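You operate a simulated robot arm through the tools that you are given. There is no shell and no other tool. Be economical: measure what you need, move in short steps, check, and stop when the job is done.

Carry out the task below with a simulated robot arm. There is one attempt and no reset: what you move stays moved.

JOB
Put the 25 W white bulb from the top of the trestle table on the blue sheets and the 75 W white bulb on the blue saucer.
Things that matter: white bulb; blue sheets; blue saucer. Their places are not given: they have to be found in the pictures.

The check looks at the end state, three seconds after you hand in, the way a careful person would. Anything else that was tipped, shoved, dropped, spilled or broken makes it a failure.

ROBOT AND FRAMES
A 7-joint arm with a two-finger parallel gripper, fixed in place. Base frame: the origin is at the foot of the arm, x ahead of it, y to its left, z up; the work surface is at about z = 760. Readings come in mm, rad, newtons and seconds.
With the tool pointing down near the work surface it reaches from about 200 to 680 mm from the base axis. Its first joint turns from -1.152 to 1.152 rad. Payload 2.4 kg.
Tool frame: the origin (TCP) lies between the finger pads and is the grasp point; the fingertips stand 30 mm ahead of it; z points along the fingers, y is the line along which they close. The gripper opens to 94 mm. The fingers are 28 mm wide and 10 mm thick; the gripper's body (50 by 96 mm) begins 55 mm behind the TCP.
Orientation is that of the tool frame in the base frame, as [roll, pitch, yaw] about the fixed x, y, z axes, in that order (R = Rz(yaw) Ry(pitch) Rx(roll)). With the fingers straight down and closing along the base's y, the tool's x points along the base's -x, its y along +y and its z along -z.

CONTROLS
- The arm moves only by the tool nudge_tool. Its argument "moves" is one flat list of numbers, 7 for each row, row after row: the finger opening in mm, from 0 to 94, then the shift along the tool's x, y, z in mm, then the turn, a rotation vector about the tool's x, y, z in rad. In form: [grip, x, y, z, ax, ay, az, grip, x, y, z, ax, ay, az, ...]. A call has 1 to 20 rows; each row shifts and turns the commanded pose from where the row before left it, along the tool's axes as they then stand. Rows are played at 5 a second. More than 50 mm and 0.15 rad between two rows, or a gripper value outside its range, and nothing of the call is played. A pose out of reach is approached as far as the arm can. The call stops where the force on the tool passes 40 N (or 10 N more than at its start, if that is more) or the arm is blocked; 0.2 s more then pass. The fingers move at their own pace (about 153 mm/s each) and stop on an object; they squeeze with about 40 N. The grip force told is the motor's: it shows also when the fingers shut on nothing. Time passes only in rows, and 0.2 s behind the last, so rows that do not move let the fingers close. It gives the time, the measured TCP pose, the force on the tool (base axes), the opening and the grip force at its end, in the units of the frame above (readings bear some noise).
- Cameras (640 x 400 px; columns grow to the right, rows downward): "scene" is fixed at [30.4, 481.5, 1426.9]; the picture's right is [-0.75, -0.66, 0.00], its down [-0.48, 0.54, -0.69] and it looks along [0.46, -0.52, -0.72] (base axes); focal length 312 px, centre (320, 200). "wrist" rides on the gripper at [-37, 0, -58] in the tool frame; the picture's right is [0.00, -1.00, 0.00], its down [0.97, 0.00, -0.24] and it looks along [0.24, 0.00, 0.97] (tool axes); focal length 218 px, centre (320, 200).
- camera(camera): a new picture of that camera. It takes no simulated time.
- pixel_to_xyz(camera, pixels): for up to 12 pixels [column, row] of the newest picture of that camera ("zoom" is the newest enlarged one), the place [x, y, z] in the base frame of the surface seen there, good to about 3 mm. It takes no simulated time.
- close_up(camera, box): a new picture of the part [left, top, right, bottom] of that camera's present view, enlarged. It takes no simulated time.
- finish_job(): hands the job in; it is judged then, once.

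Work in short steps. Measure before you move; look again where a grasp or a placing could have gone wrong, and mend it. You have 60 turns and 30 pictures in all, those below and enlarged ones among them. Open the gripper and draw the arm clear of the work before you hand the job in, unless the task says otherwise; then end with one line.

The tools are called after "Emit:" as name(argument=value, ...) on one line, values as JSON. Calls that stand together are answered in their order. nudge_tool: Moves the arm, as the interface text tells. Its arguments: {"type":"object","properties":{"moves":{"type":"array","items":{"type":"number"}}},"required":["moves"]} The other tools are called the same way: camera (camera) takes a picture; pixel_to_xyz (camera, pixels) gives the place of the surface under pixels of a picture; close_up (camera, box) takes an enlarged picture of a part of a camera's view; finish_job () hands the job in.

At the start:

```text
clock: 0.0
position: [390.6, 7.6, 997.2]
tcp_rot: [3.142, 0.001, 3.141]
ft_force: [0.4, 0.0, 0.0]
width: 94.0
grip_force: 0.1
```

scene: 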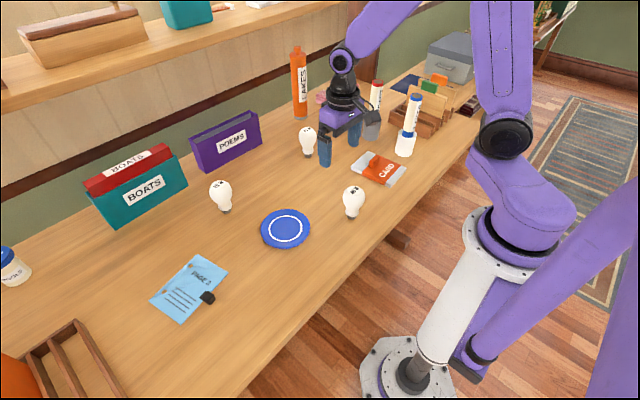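
wrist: 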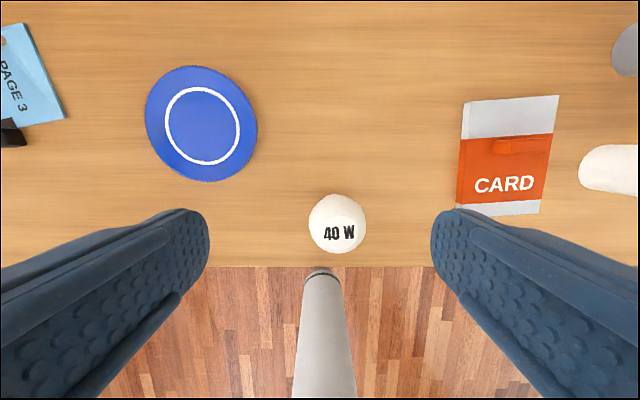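

The scene shows three white bulbs near (308,142), (221,196) and (353,201); the wrist picture reads the nearest one as 40 W. I take enlarged pictures to read the others.

Emit:
close_up(camera="scene", box=[190, 110, 390, 235])

Emit:
close_up(camera="scene", box=[130, 200, 330, 325])

```text
3.20 times, centred on (290, 172) of scene
```

zoom: 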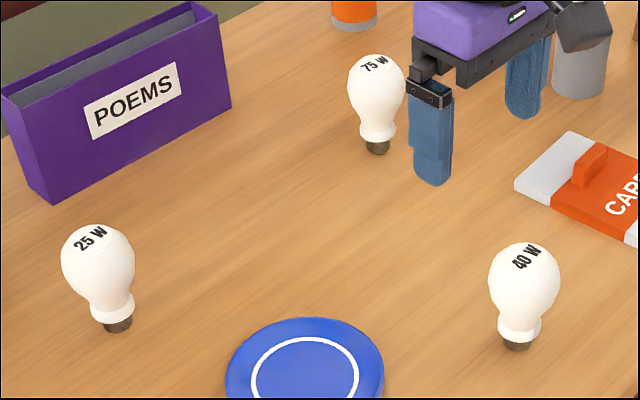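

```text
3.20 times, centred on (230, 262) of scene
```

zoom: 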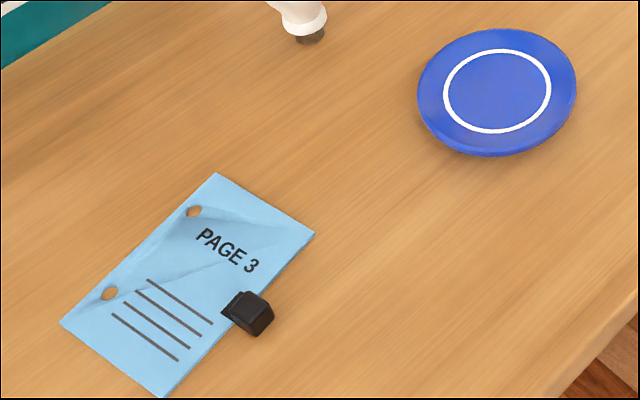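

The 25 W bulb is at (221,196), the 75 W at (308,142). I measure their tops and feet, the saucer and the sheets.

Emit:
pixel_to_xyz(camera="scene", pixels=[[219, 183], [222, 198], [226, 212], [307, 129], [308, 144], [308, 156], [285, 229], [263, 233], [309, 229], [285, 211], [285, 247], [228, 222]])

Emit:
pixel_to_xyz(camera="zoom", pixels=[[216, 174], [312, 235], [163, 395], [62, 322], [190, 280], [250, 300], [255, 322], [200, 240], [160, 290], [225, 310], [150, 240], [250, 220]])

Emit:
camera(camera="scene")

```text
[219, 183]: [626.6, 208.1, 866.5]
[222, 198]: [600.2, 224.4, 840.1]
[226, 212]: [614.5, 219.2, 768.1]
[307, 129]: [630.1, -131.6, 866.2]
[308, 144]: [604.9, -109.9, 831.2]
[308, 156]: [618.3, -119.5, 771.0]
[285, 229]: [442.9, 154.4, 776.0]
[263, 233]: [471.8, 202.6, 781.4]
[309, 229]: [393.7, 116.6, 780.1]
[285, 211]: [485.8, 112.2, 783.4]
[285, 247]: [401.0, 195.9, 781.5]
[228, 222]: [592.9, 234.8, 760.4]
```

```text
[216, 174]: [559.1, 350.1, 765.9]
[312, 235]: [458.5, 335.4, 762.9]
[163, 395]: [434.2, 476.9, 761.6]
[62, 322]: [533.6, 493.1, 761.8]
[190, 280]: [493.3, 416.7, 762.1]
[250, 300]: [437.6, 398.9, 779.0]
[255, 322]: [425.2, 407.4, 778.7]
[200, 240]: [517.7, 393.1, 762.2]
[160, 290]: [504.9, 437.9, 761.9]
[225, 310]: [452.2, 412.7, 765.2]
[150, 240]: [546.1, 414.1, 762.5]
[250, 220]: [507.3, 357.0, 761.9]
```

```text
25 pictures are left
```

scene: 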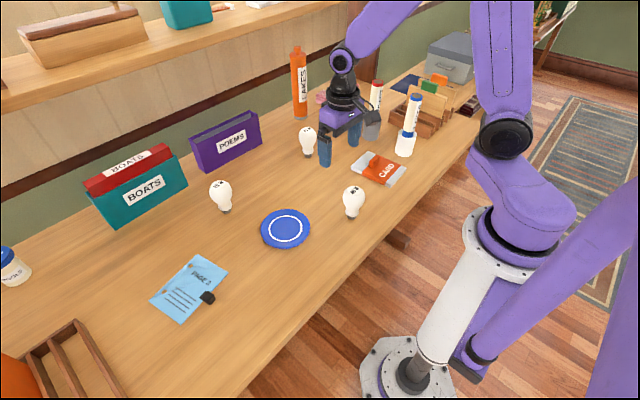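

Bulb 75 W stands near (625,-129), 25 W near (626,213), both about 108 mm tall; saucer centre ≈ (439,156,776), sheet centre ≈ (496,414,762). I go above the 75 W bulb at z≈960.

Emit:
nudge_tool(moves=[94, -33.5, -19.5, 5.3, 0, 0, 0, 94, -33.5, -19.5, 5.3, 0, 0, 0, 94, -33.5, -19.5, 5.3, 0, 0, 0, 94, -33.5, -19.5, 5.3, 0, 0, 0, 94, -33.5, -19.5, 5.3, 0, 0, 0, 94, -33.5, -19.5, 5.3, 0, 0, 0, 94, -33.5, -19.5, 5.3, 0, 0, 0, 94, 0, 0, 0, 0, 0, 0])

Emit:
camera(camera="wrist")

```text
clock: 1.8
position: [626.7, -128.1, 962.2]
tcp_rot: [-3.141, 0.001, -3.14]
ft_force: [0.4, 0.1, 0.1]
width: 93.9
grip_force: 0.1
```

```text
24 pictures are left
```

wrist: 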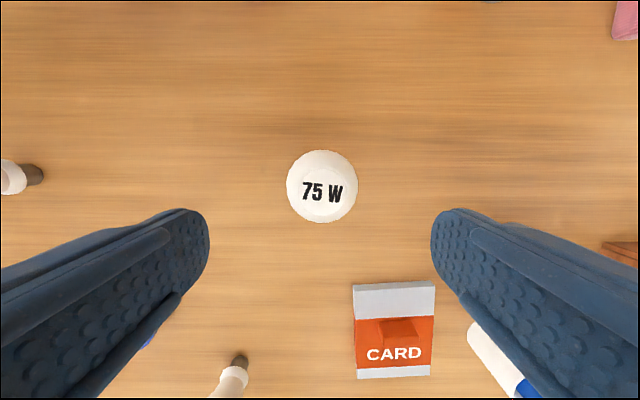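

The bulb is seen at (322,186), 71 px wide, so its centre is about (631,-130). I shift by 4 and 1.7 mm, go down to z≈835, and close.

Emit:
nudge_tool(moves=[94, -4, -1.7, 0, 0, 0, 0, 94, 0, 0, 32, 0, 0, 0, 94, 0, 0, 32, 0, 0, 0, 94, 0, 0, 32, 0, 0, 0, 94, 0, 0, 31, 0, 0, 0, 94, 0, 0, 0, 0, 0, 0])

Emit:
camera(camera="wrist")

Emit:
close_up(camera="scene", box=[230, 80, 390, 180])

```text
clock: 3.2
position: [630.7, -130.5, 832.4]
tcp_rot: [3.141, 0.001, -3.141]
ft_force: [0.5, -0.4, 0.4]
width: 93.8
grip_force: 0.1
```

```text
23 pictures are left
```

wrist: 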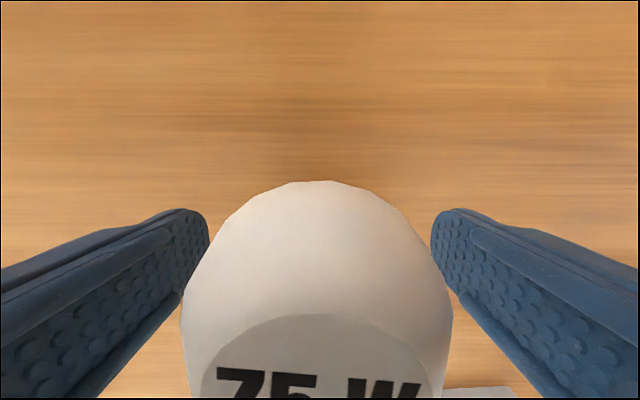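

```text
4.00 times, centred on (310, 130) of scene
```

zoom: 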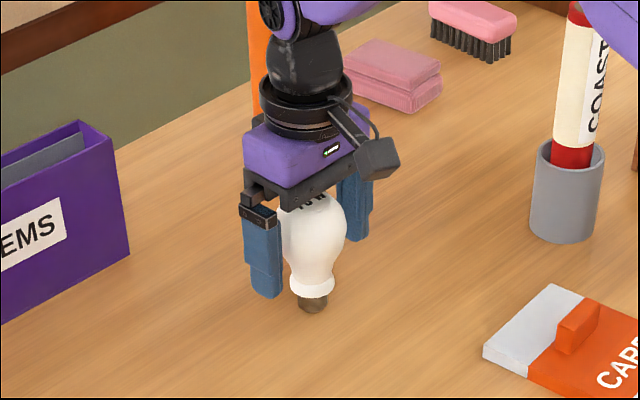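

The bulb sits centred between the pads (edges at columns 182 and 452). I close.

Emit:
nudge_tool(moves=[70, 0, 0, 0, 0, 0, 0, 50, 0, 0, 0, 0, 0, 0, 40, 0, 0, 0, 0, 0, 0, 40, 0, 0, 0, 0, 0, 0])

```text
clock: 4.2
position: [630.5, -130.5, 833.8]
tcp_rot: [3.141, -0.001, 3.141]
ft_force: [0.9, -0.2, 0.0]
width: 58.6
grip_force: 17.3
```

The fingers hold at 58.6 mm. I lift slowly.

Emit:
nudge_tool(moves=[20, 0, 0, 0, 0, 0, 0, 20, 0, 0, -10, 0, 0, 0, 20, 0, 0, -20, 0, 0, 0, 20, 0, 0, -30, 0, 0, 0, 20, 0, 0, -30, 0, 0, 0, 20, 0, 0, -30, 0, 0, 0, 20, 0, 0, 0, 0, 0, 0])

Emit:
close_up(camera="scene", box=[230, 50, 390, 150])

```text
clock: 5.8
position: [630.7, -130.2, 953.4]
tcp_rot: [-3.141, -0.002, -3.141]
ft_force: [-0.2, 0.2, -0.3]
width: 58.6
grip_force: 18.8
```

```text
4.00 times, centred on (310, 100) of scene
```

zoom: 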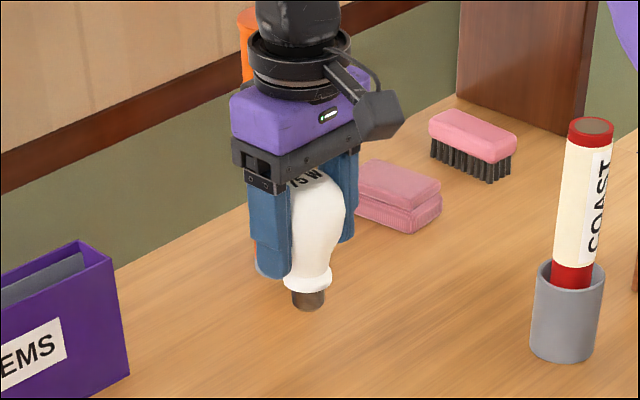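

The bulb is held upright. I carry it over the saucer at (439,156).

Emit:
nudge_tool(moves=[20, 19.2, 28.6, 0, 0, 0, 0, 20, 19.2, 28.6, 0, 0, 0, 0, 20, 19.2, 28.6, 0, 0, 0, 0, 20, 19.2, 28.6, 0, 0, 0, 0, 20, 19.2, 28.6, 0, 0, 0, 0, 20, 19.2, 28.6, 0, 0, 0, 0, 20, 19.2, 28.6, 0, 0, 0, 0, 20, 19.2, 28.6, 0, 0, 0, 0, 20, 19.2, 28.6, 0, 0, 0, 0, 20, 19.2, 28.6, 0, 0, 0, 0, 20, 0, 0, 0, 0, 0, 0])

Emit:
camera(camera="scene")

Emit:
camera(camera="wrist")

```text
clock: 8.2
position: [437.7, 155.0, 953.8]
tcp_rot: [-3.14, -0.001, 3.141]
ft_force: [-0.7, 0.8, -0.3]
width: 58.5
grip_force: 18.4
```

```text
20 pictures are left
```

scene: 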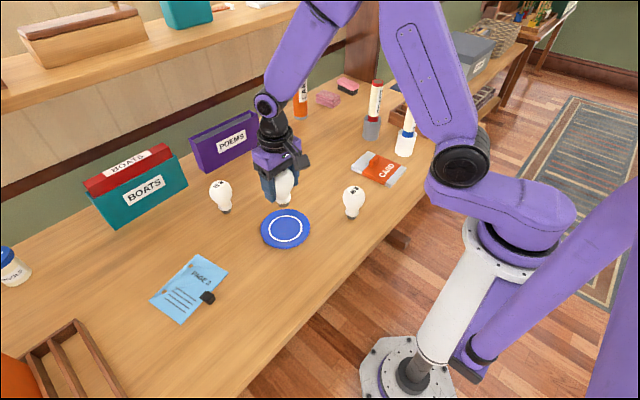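

```text
19 pictures are left
```

wrist: 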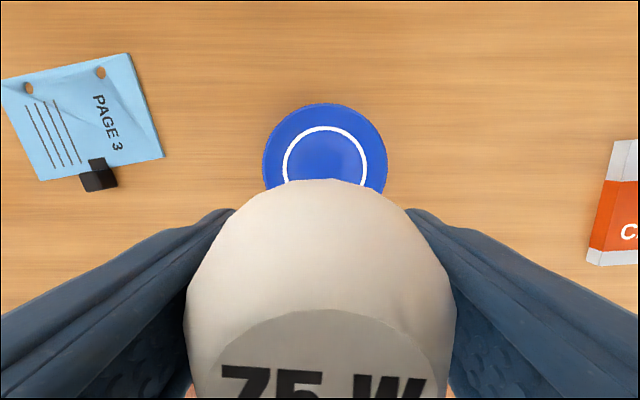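

Wrist picture: saucer rim spans columns 263–387, top at row 103; my centre estimate in x needs checking, so I measure rim points.

Emit:
pixel_to_xyz(camera="wrist", pixels=[[325, 107], [267, 160], [384, 160], [285, 120], [366, 120], [325, 128], [286, 165], [366, 165], [325, 165]])

Emit:
pixel_to_xyz(camera="scene", pixels=[[285, 247], [263, 233], [308, 229], [302, 242], [270, 243], [285, 232], [268, 231], [302, 231], [285, 217], [285, 246]])

```text
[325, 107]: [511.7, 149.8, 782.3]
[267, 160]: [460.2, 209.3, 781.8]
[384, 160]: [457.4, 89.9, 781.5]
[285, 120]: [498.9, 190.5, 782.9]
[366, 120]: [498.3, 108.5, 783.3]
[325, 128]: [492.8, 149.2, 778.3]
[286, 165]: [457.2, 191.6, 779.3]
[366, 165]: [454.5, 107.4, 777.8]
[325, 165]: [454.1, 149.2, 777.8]
```

```text
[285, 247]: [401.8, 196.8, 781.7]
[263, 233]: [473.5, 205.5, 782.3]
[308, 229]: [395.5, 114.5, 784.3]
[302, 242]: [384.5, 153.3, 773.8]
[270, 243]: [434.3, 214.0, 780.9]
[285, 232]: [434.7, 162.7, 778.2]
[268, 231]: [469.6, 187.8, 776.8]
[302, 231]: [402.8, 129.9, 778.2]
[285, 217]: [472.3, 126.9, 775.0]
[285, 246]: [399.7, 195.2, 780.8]
```

Rim points fit a centre of about (447,152). I shift +9 in x, -3 in y and come down to just above the saucer (TCP z≈857; contact expected near 850).

Emit:
nudge_tool(moves=[20, -9, -3, 0, 0, 0, 0, 20, 0, 0, 25, 0, 0, 0, 20, 0, 0, 25, 0, 0, 0, 20, 0, 0, 25, 0, 0, 0, 20, 0, 0, 21, 0, 0, 0, 20, 0, 0, 0, 0, 0, 0])

Emit:
close_up(camera="scene", box=[205, 160, 365, 260])

```text
clock: 9.6
position: [445.7, 152.9, 855.7]
tcp_rot: [-3.141, 0.002, 3.14]
ft_force: [-0.5, 0.3, -0.9]
width: 58.7
grip_force: 18.0
```

```text
4.00 times, centred on (285, 210) of scene
```

zoom: 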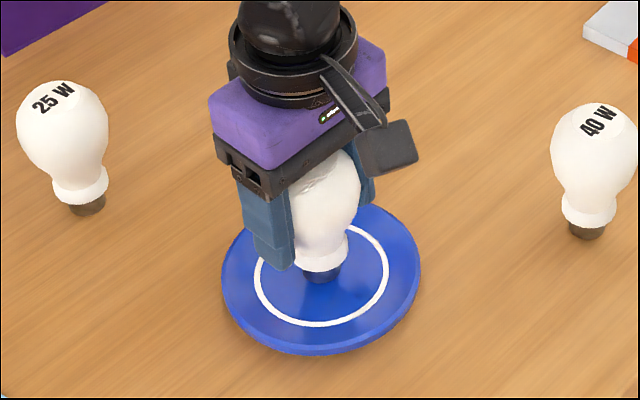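

The cap hangs just over the ring's centre (zoom ≈ (321,278)). I descend in 1 mm rows watching force.

Emit:
nudge_tool(moves=[20, 0, 0, 1, 0, 0, 0, 20, 0, 0, 1, 0, 0, 0, 20, 0, 0, 1, 0, 0, 0, 20, 0, 0, 0, 0, 0, 0])

```text
clock: 10.6
position: [446.5, 153.1, 854.1]
tcp_rot: [-3.141, 0.0, -3.14]
ft_force: [-0.5, 0.0, -1.3]
width: 58.5
grip_force: 17.6
```

Emit:
nudge_tool(moves=[20, 0, 0, 1, 0, 0, 0, 20, 0, 0, 1, 0, 0, 0, 20, 0, 0, 0, 0, 0, 0])

Emit:
close_up(camera="scene", box=[260, 200, 310, 250])

```text
clock: 11.4
position: [446.6, 152.6, 852.9]
tcp_rot: [-3.141, -0.001, -3.141]
ft_force: [-0.6, 0.4, -0.1]
width: 58.9
grip_force: 17.4
```

```text
8.00 times, centred on (285, 225) of scene
```

zoom: 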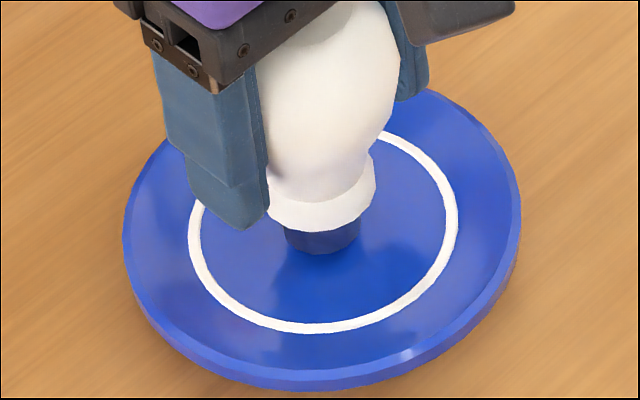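

No contact force yet, and the cap still reads as slightly above the glaze. I continue in 1 mm rows.

Emit:
nudge_tool(moves=[20, 0, 0, 1, 0, 0, 0, 20, 0, 0, 1, 0, 0, 0, 20, 0, 0, 0, 0, 0, 0])

```text
clock: 12.2
position: [446.3, 153.4, 851.3]
tcp_rot: [-3.142, -0.001, -3.141]
ft_force: [0.2, -0.5, 7.0]
width: 58.9
grip_force: 17.8
```

Contact shows (7 N up). I release gently and wait, then check.

Emit:
nudge_tool(moves=[56, 0, 0, 0, 0, 0, 0, 62, 0, 0, 0, 0, 0, 0, 75, 0, 0, 0, 0, 0, 0, 94, 0, 0, 0, 0, 0, 0, 94, 0, 0, 0, 0, 0, 0])

Emit:
close_up(camera="scene", box=[245, 150, 325, 250])

```text
clock: 13.4
position: [445.9, 153.3, 850.2]
tcp_rot: [3.14, 0.0, 3.14]
ft_force: [-1.0, -0.9, -0.5]
width: 94.0
grip_force: 0.1
```

```text
4.00 times, centred on (285, 200) of scene
```

zoom: 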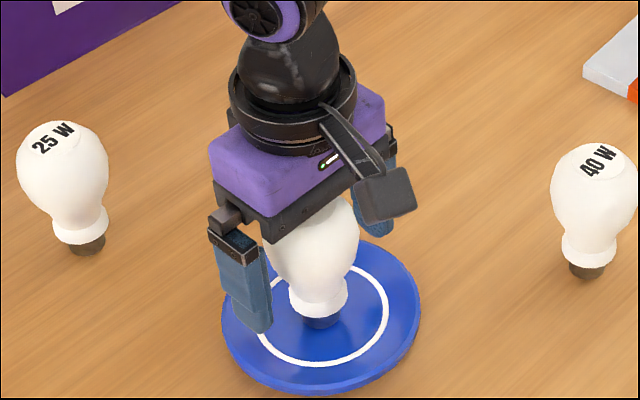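

The bulb stands free. I rise straight up, then go above the 25 W bulb at about (628,213).

Emit:
nudge_tool(moves=[94, 0, 0, -15, 0, 0, 0, 94, 0, 0, -30, 0, 0, 0, 94, 0, 0, -35, 0, 0, 0, 94, 0, 0, -32, 0, 0, 0, 94, -30.3, 10, 0, 0, 0, 0, 94, -30.3, 10, 0, 0, 0, 0, 94, -30.3, 10, 0, 0, 0, 0, 94, -30.3, 10, 0, 0, 0, 0, 94, -30.3, 10, 0, 0, 0, 0, 94, -30.3, 10, 0, 0, 0, 0, 94, 0, 0, 0, 0, 0, 0])

Emit:
camera(camera="wrist")

Emit:
camera(camera="scene")

```text
clock: 15.8
position: [626.9, 213.9, 960.1]
tcp_rot: [-3.139, 0.001, 3.141]
ft_force: [0.6, -0.4, -0.3]
width: 94.1
grip_force: 0.1
```

```text
15 pictures are left
```

wrist: 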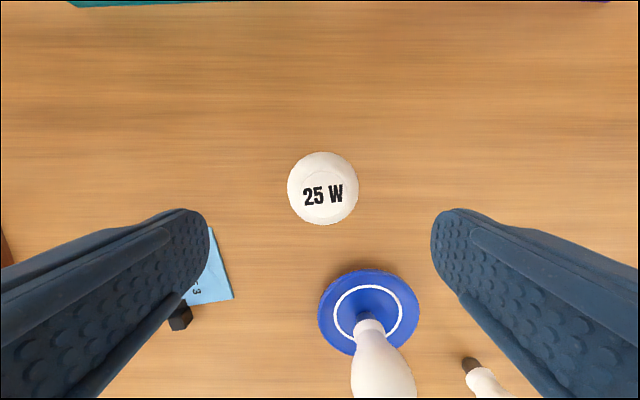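

```text
14 pictures are left
```

scene: 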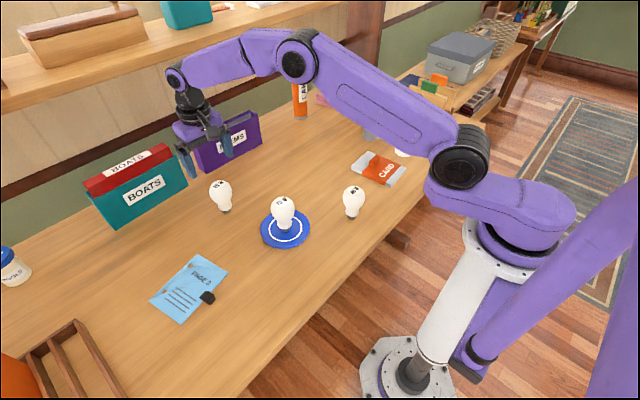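

The 75 W bulb stands well. The 25 W is at (322,188), i.e. about (630,212); I shift and descend to z≈834.

Emit:
nudge_tool(moves=[94, -3, -2, 0, 0, 0, 0, 94, 0, 0, 32, 0, 0, 0, 94, 0, 0, 32, 0, 0, 0, 94, 0, 0, 32, 0, 0, 0, 94, 0, 0, 30, 0, 0, 0, 94, 0, 0, 0, 0, 0, 0])

Emit:
camera(camera="wrist")

```text
clock: 17.2
position: [631.2, 211.5, 835.5]
tcp_rot: [-3.142, 0.001, -3.142]
ft_force: [1.0, -0.4, -0.2]
width: 93.9
grip_force: 0.0
```

```text
13 pictures are left
```

wrist: 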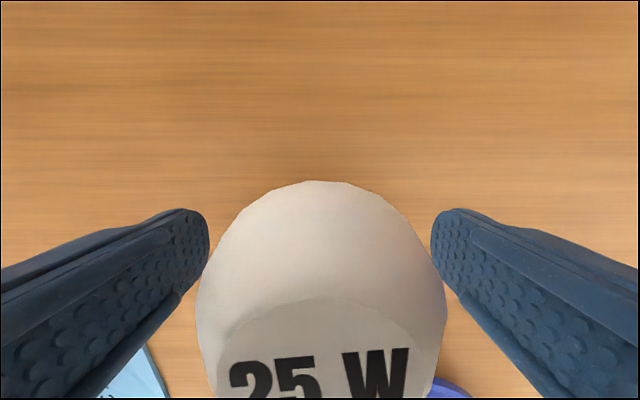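

The bulb is centred (columns 196–446). I close, then lift.

Emit:
nudge_tool(moves=[70, 0, 0, 0, 0, 0, 0, 50, 0, 0, 0, 0, 0, 0, 20, 0, 0, 0, 0, 0, 0, 20, 0, 0, 0, 0, 0, 0])

Emit:
nudge_tool(moves=[20, 0, 0, -10, 0, 0, 0, 20, 0, 0, -20, 0, 0, 0, 20, 0, 0, -30, 0, 0, 0, 20, 0, 0, -30, 0, 0, 0, 20, 0, 0, -20, 0, 0, 0, 20, 0, 0, 0, 0, 0, 0])

Emit:
close_up(camera="scene", box=[140, 100, 300, 200])

```text
clock: 18.2
position: [631.2, 209.9, 835.1]
tcp_rot: [3.141, -0.001, 3.141]
ft_force: [0.3, 0.1, 0.1]
width: 58.6
grip_force: 18.3
```

```text
clock: 19.6
position: [631.7, 212.1, 945.0]
tcp_rot: [-3.138, 0.001, 3.141]
ft_force: [-0.4, -0.7, -0.3]
width: 58.8
grip_force: 18.1
```

```text
4.00 times, centred on (220, 150) of scene
```

zoom: 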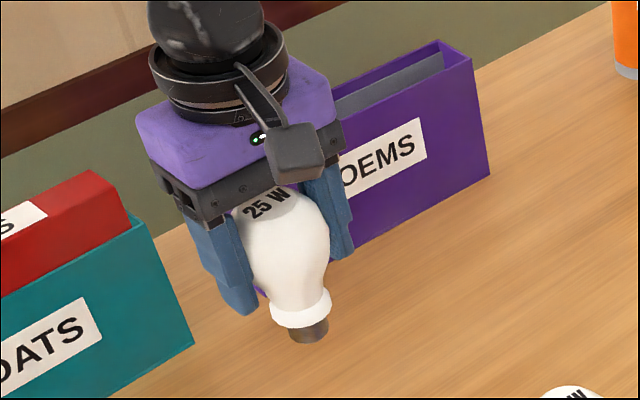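

Held upright. I carry it to above the sheets' flat middle, (493,420), and look.

Emit:
nudge_tool(moves=[20, 17.3, 26, 0, 0, 0, 0, 20, 17.3, 26, 0, 0, 0, 0, 20, 17.3, 26, 0, 0, 0, 0, 20, 17.3, 26, 0, 0, 0, 0, 20, 17.3, 26, 0, 0, 0, 0, 20, 17.3, 26, 0, 0, 0, 0, 20, 17.3, 26, 0, 0, 0, 0, 20, 17.3, 26, 0, 0, 0, 0, 20, 0, 0, 0, 0, 0, 0])

Emit:
camera(camera="scene")

Emit:
camera(camera="wrist")

```text
clock: 21.6
position: [494.0, 419.8, 948.8]
tcp_rot: [-3.141, 0.0, 3.141]
ft_force: [-0.1, 0.2, -0.1]
width: 58.8
grip_force: 18.2
```

```text
11 pictures are left
```

scene: 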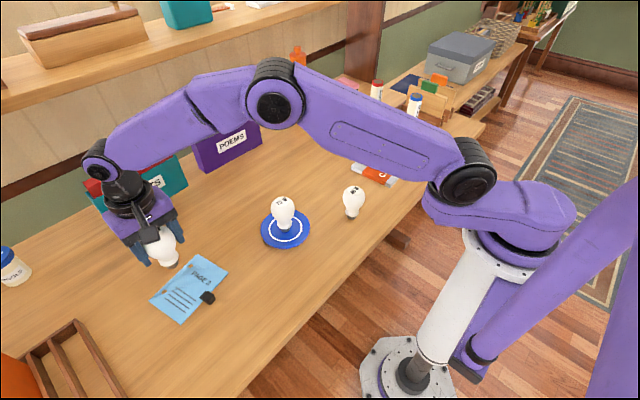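

```text
10 pictures are left
```

wrist: 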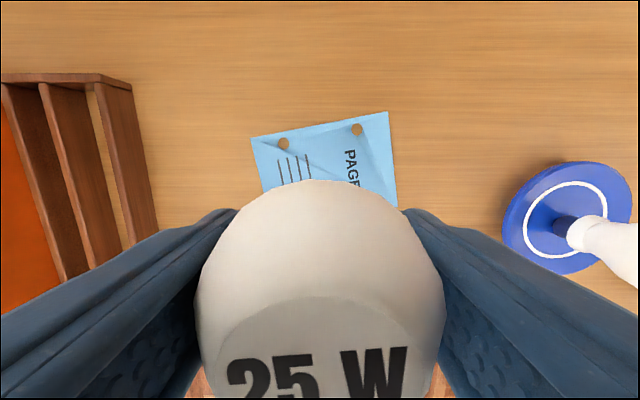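

I check the sheet's position from this view too.

Emit:
pixel_to_xyz(camera="wrist", pixels=[[387, 114], [255, 140], [394, 195], [263, 180], [300, 170], [340, 165], [320, 175], [290, 155], [370, 165]])

Emit:
pixel_to_xyz(camera="scene", pixels=[[182, 321], [227, 273], [194, 255], [151, 300], [188, 290], [180, 295], [195, 283], [203, 297]])

```text
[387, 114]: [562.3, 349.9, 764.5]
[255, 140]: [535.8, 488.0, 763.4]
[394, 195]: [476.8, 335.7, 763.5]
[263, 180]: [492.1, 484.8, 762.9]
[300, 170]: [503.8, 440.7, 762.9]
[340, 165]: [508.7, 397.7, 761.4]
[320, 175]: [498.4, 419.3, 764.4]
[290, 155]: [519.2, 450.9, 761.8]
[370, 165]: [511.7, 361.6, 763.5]
```

```text
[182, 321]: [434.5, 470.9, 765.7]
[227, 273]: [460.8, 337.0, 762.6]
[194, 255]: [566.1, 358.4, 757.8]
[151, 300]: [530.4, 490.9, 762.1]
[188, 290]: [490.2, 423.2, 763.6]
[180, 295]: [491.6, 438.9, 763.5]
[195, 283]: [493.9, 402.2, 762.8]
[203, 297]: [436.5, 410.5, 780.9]
```

Sheet centre ≈ (497,414), flat near z 763; the bulb is over it. Contact is expected at TCP ≈ 838; I descend to ≈ 843.

Emit:
nudge_tool(moves=[20, -2, -2, 0, 0, 0, 0, 20, 0, 0, 30, 0, 0, 0, 20, 0, 0, 30, 0, 0, 0, 20, 0, 0, 28, 0, 0, 0, 20, 0, 0, 16, 0, 0, 0, 20, 0, 0, 0, 0, 0, 0])

Emit:
close_up(camera="scene", box=[120, 220, 248, 300])

```text
clock: 23.0
position: [494.5, 417.6, 841.6]
tcp_rot: [-3.141, 0.001, 3.141]
ft_force: [0.0, 1.2, -0.7]
width: 58.9
grip_force: 18.0
```

```text
5.00 times, centred on (184, 260) of scene
```

zoom: 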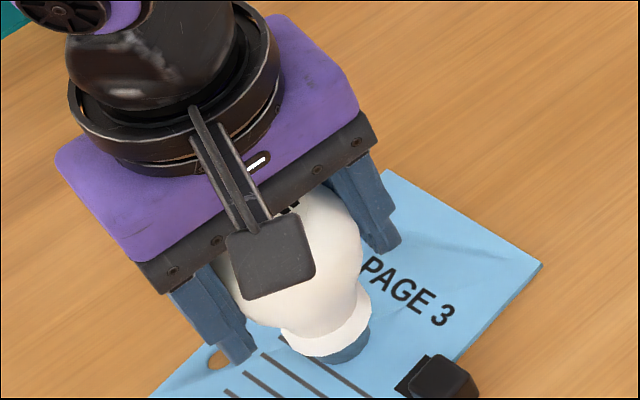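

The cap is just above the sheet's middle. I lower in 1 mm rows.

Emit:
nudge_tool(moves=[20, 0, 0, 1, 0, 0, 0, 20, 0, 0, 1, 0, 0, 0, 20, 0, 0, 0, 0, 0, 0])

```text
clock: 23.8
position: [495.3, 416.2, 839.6]
tcp_rot: [3.141, -0.001, 3.141]
ft_force: [0.1, 0.1, -0.8]
width: 58.6
grip_force: 18.1
```

No contact yet; on by 1 mm rows.

Emit:
nudge_tool(moves=[20, 0, 0, 1, 0, 0, 0, 20, 0, 0, 1, 0, 0, 0, 20, 0, 0, 0, 0, 0, 0])

```text
clock: 24.6
position: [495.7, 417.5, 838.3]
tcp_rot: [3.139, 0.002, 3.141]
ft_force: [-0.5, -1.6, 9.4]
width: 59.2
grip_force: 17.7
```

Contact (9 N). I release in steps and check.

Emit:
nudge_tool(moves=[56, 0, 0, -0.5, 0, 0, 0, 62, 0, 0, 0, 0, 0, 0, 75, 0, 0, 0, 0, 0, 0, 94, 0, 0, 0, 0, 0, 0, 94, 0, 0, 0, 0, 0, 0])

Emit:
close_up(camera="scene", box=[120, 220, 248, 300])

```text
clock: 25.8
position: [496.1, 416.1, 839.4]
tcp_rot: [-3.141, 0.001, 3.142]
ft_force: [-0.3, -0.5, 0.6]
width: 94.0
grip_force: 0.0
```

```text
5.00 times, centred on (184, 260) of scene
```

zoom: 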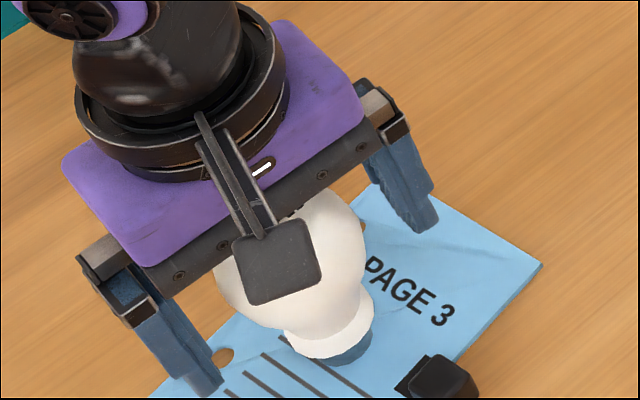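

The bulb stands free on the sheet. I rise straight up and draw the arm back toward its start area at height.

Emit:
nudge_tool(moves=[94, 0, 0, -10, 0, 0, 0, 94, 0, 0, -25, 0, 0, 0, 94, 0, 0, -35, 0, 0, 0, 94, 0, 0, -35, 0, 0, 0, 94, 0, 0, -35, 0, 0, 0, 94, 0, -40, 0, 0, 0, 0, 94, 0, -40, 0, 0, 0, 0, 94, 0, -40, 0, 0, 0, 0, 94, 0, -40, 0, 0, 0, 0, 94, 0, -40, 0, 0, 0, 0, 94, 0, -40, 0, 0, 0, 0, 94, 0, -40, 0, 0, 0, 0, 94, 0, -40, 0, 0, 0, 0, 94, 0, 0, 0, 0, 0, 0])

Emit:
camera(camera="scene")

```text
clock: 28.8
position: [494.8, 96.6, 979.0]
tcp_rot: [-3.141, 0.001, -3.14]
ft_force: [0.0, -0.3, -0.4]
width: 94.1
grip_force: 0.1
```

```text
7 pictures are left
```

scene: 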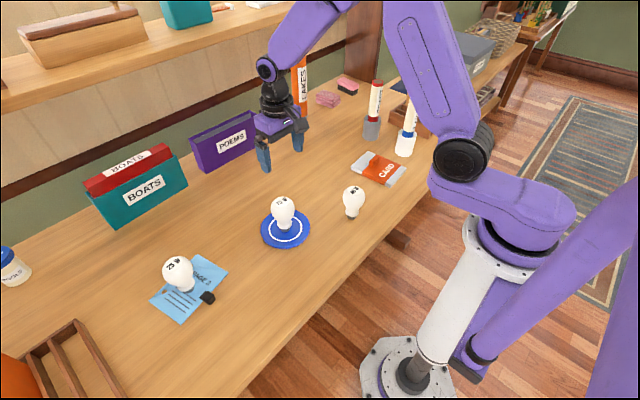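

Both bulbs look placed; one closer look at each before handing in.

Emit:
close_up(camera="scene", box=[140, 180, 320, 330])

```text
2.67 times, centred on (230, 255) of scene
```

zoom: 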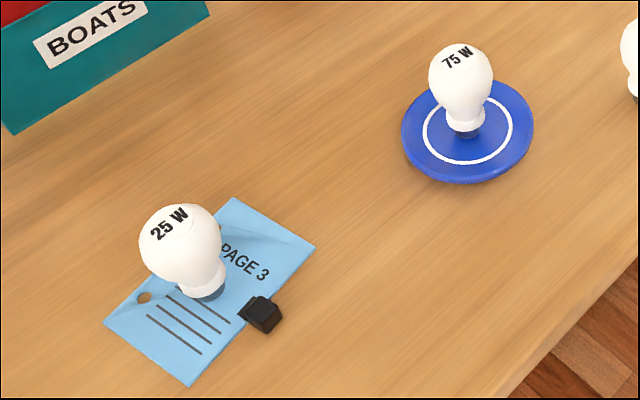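

Both stand upright where they belong, the gripper is open and the arm is clear; I hand in.

Emit:
finish_job()

```text
The job is handed in.
```

The 25 W white bulb is standing upright on the blue sheets and the 75 W white bulb is standing upright on the blue saucer. In the last pictures nothing else had been moved or tipped.
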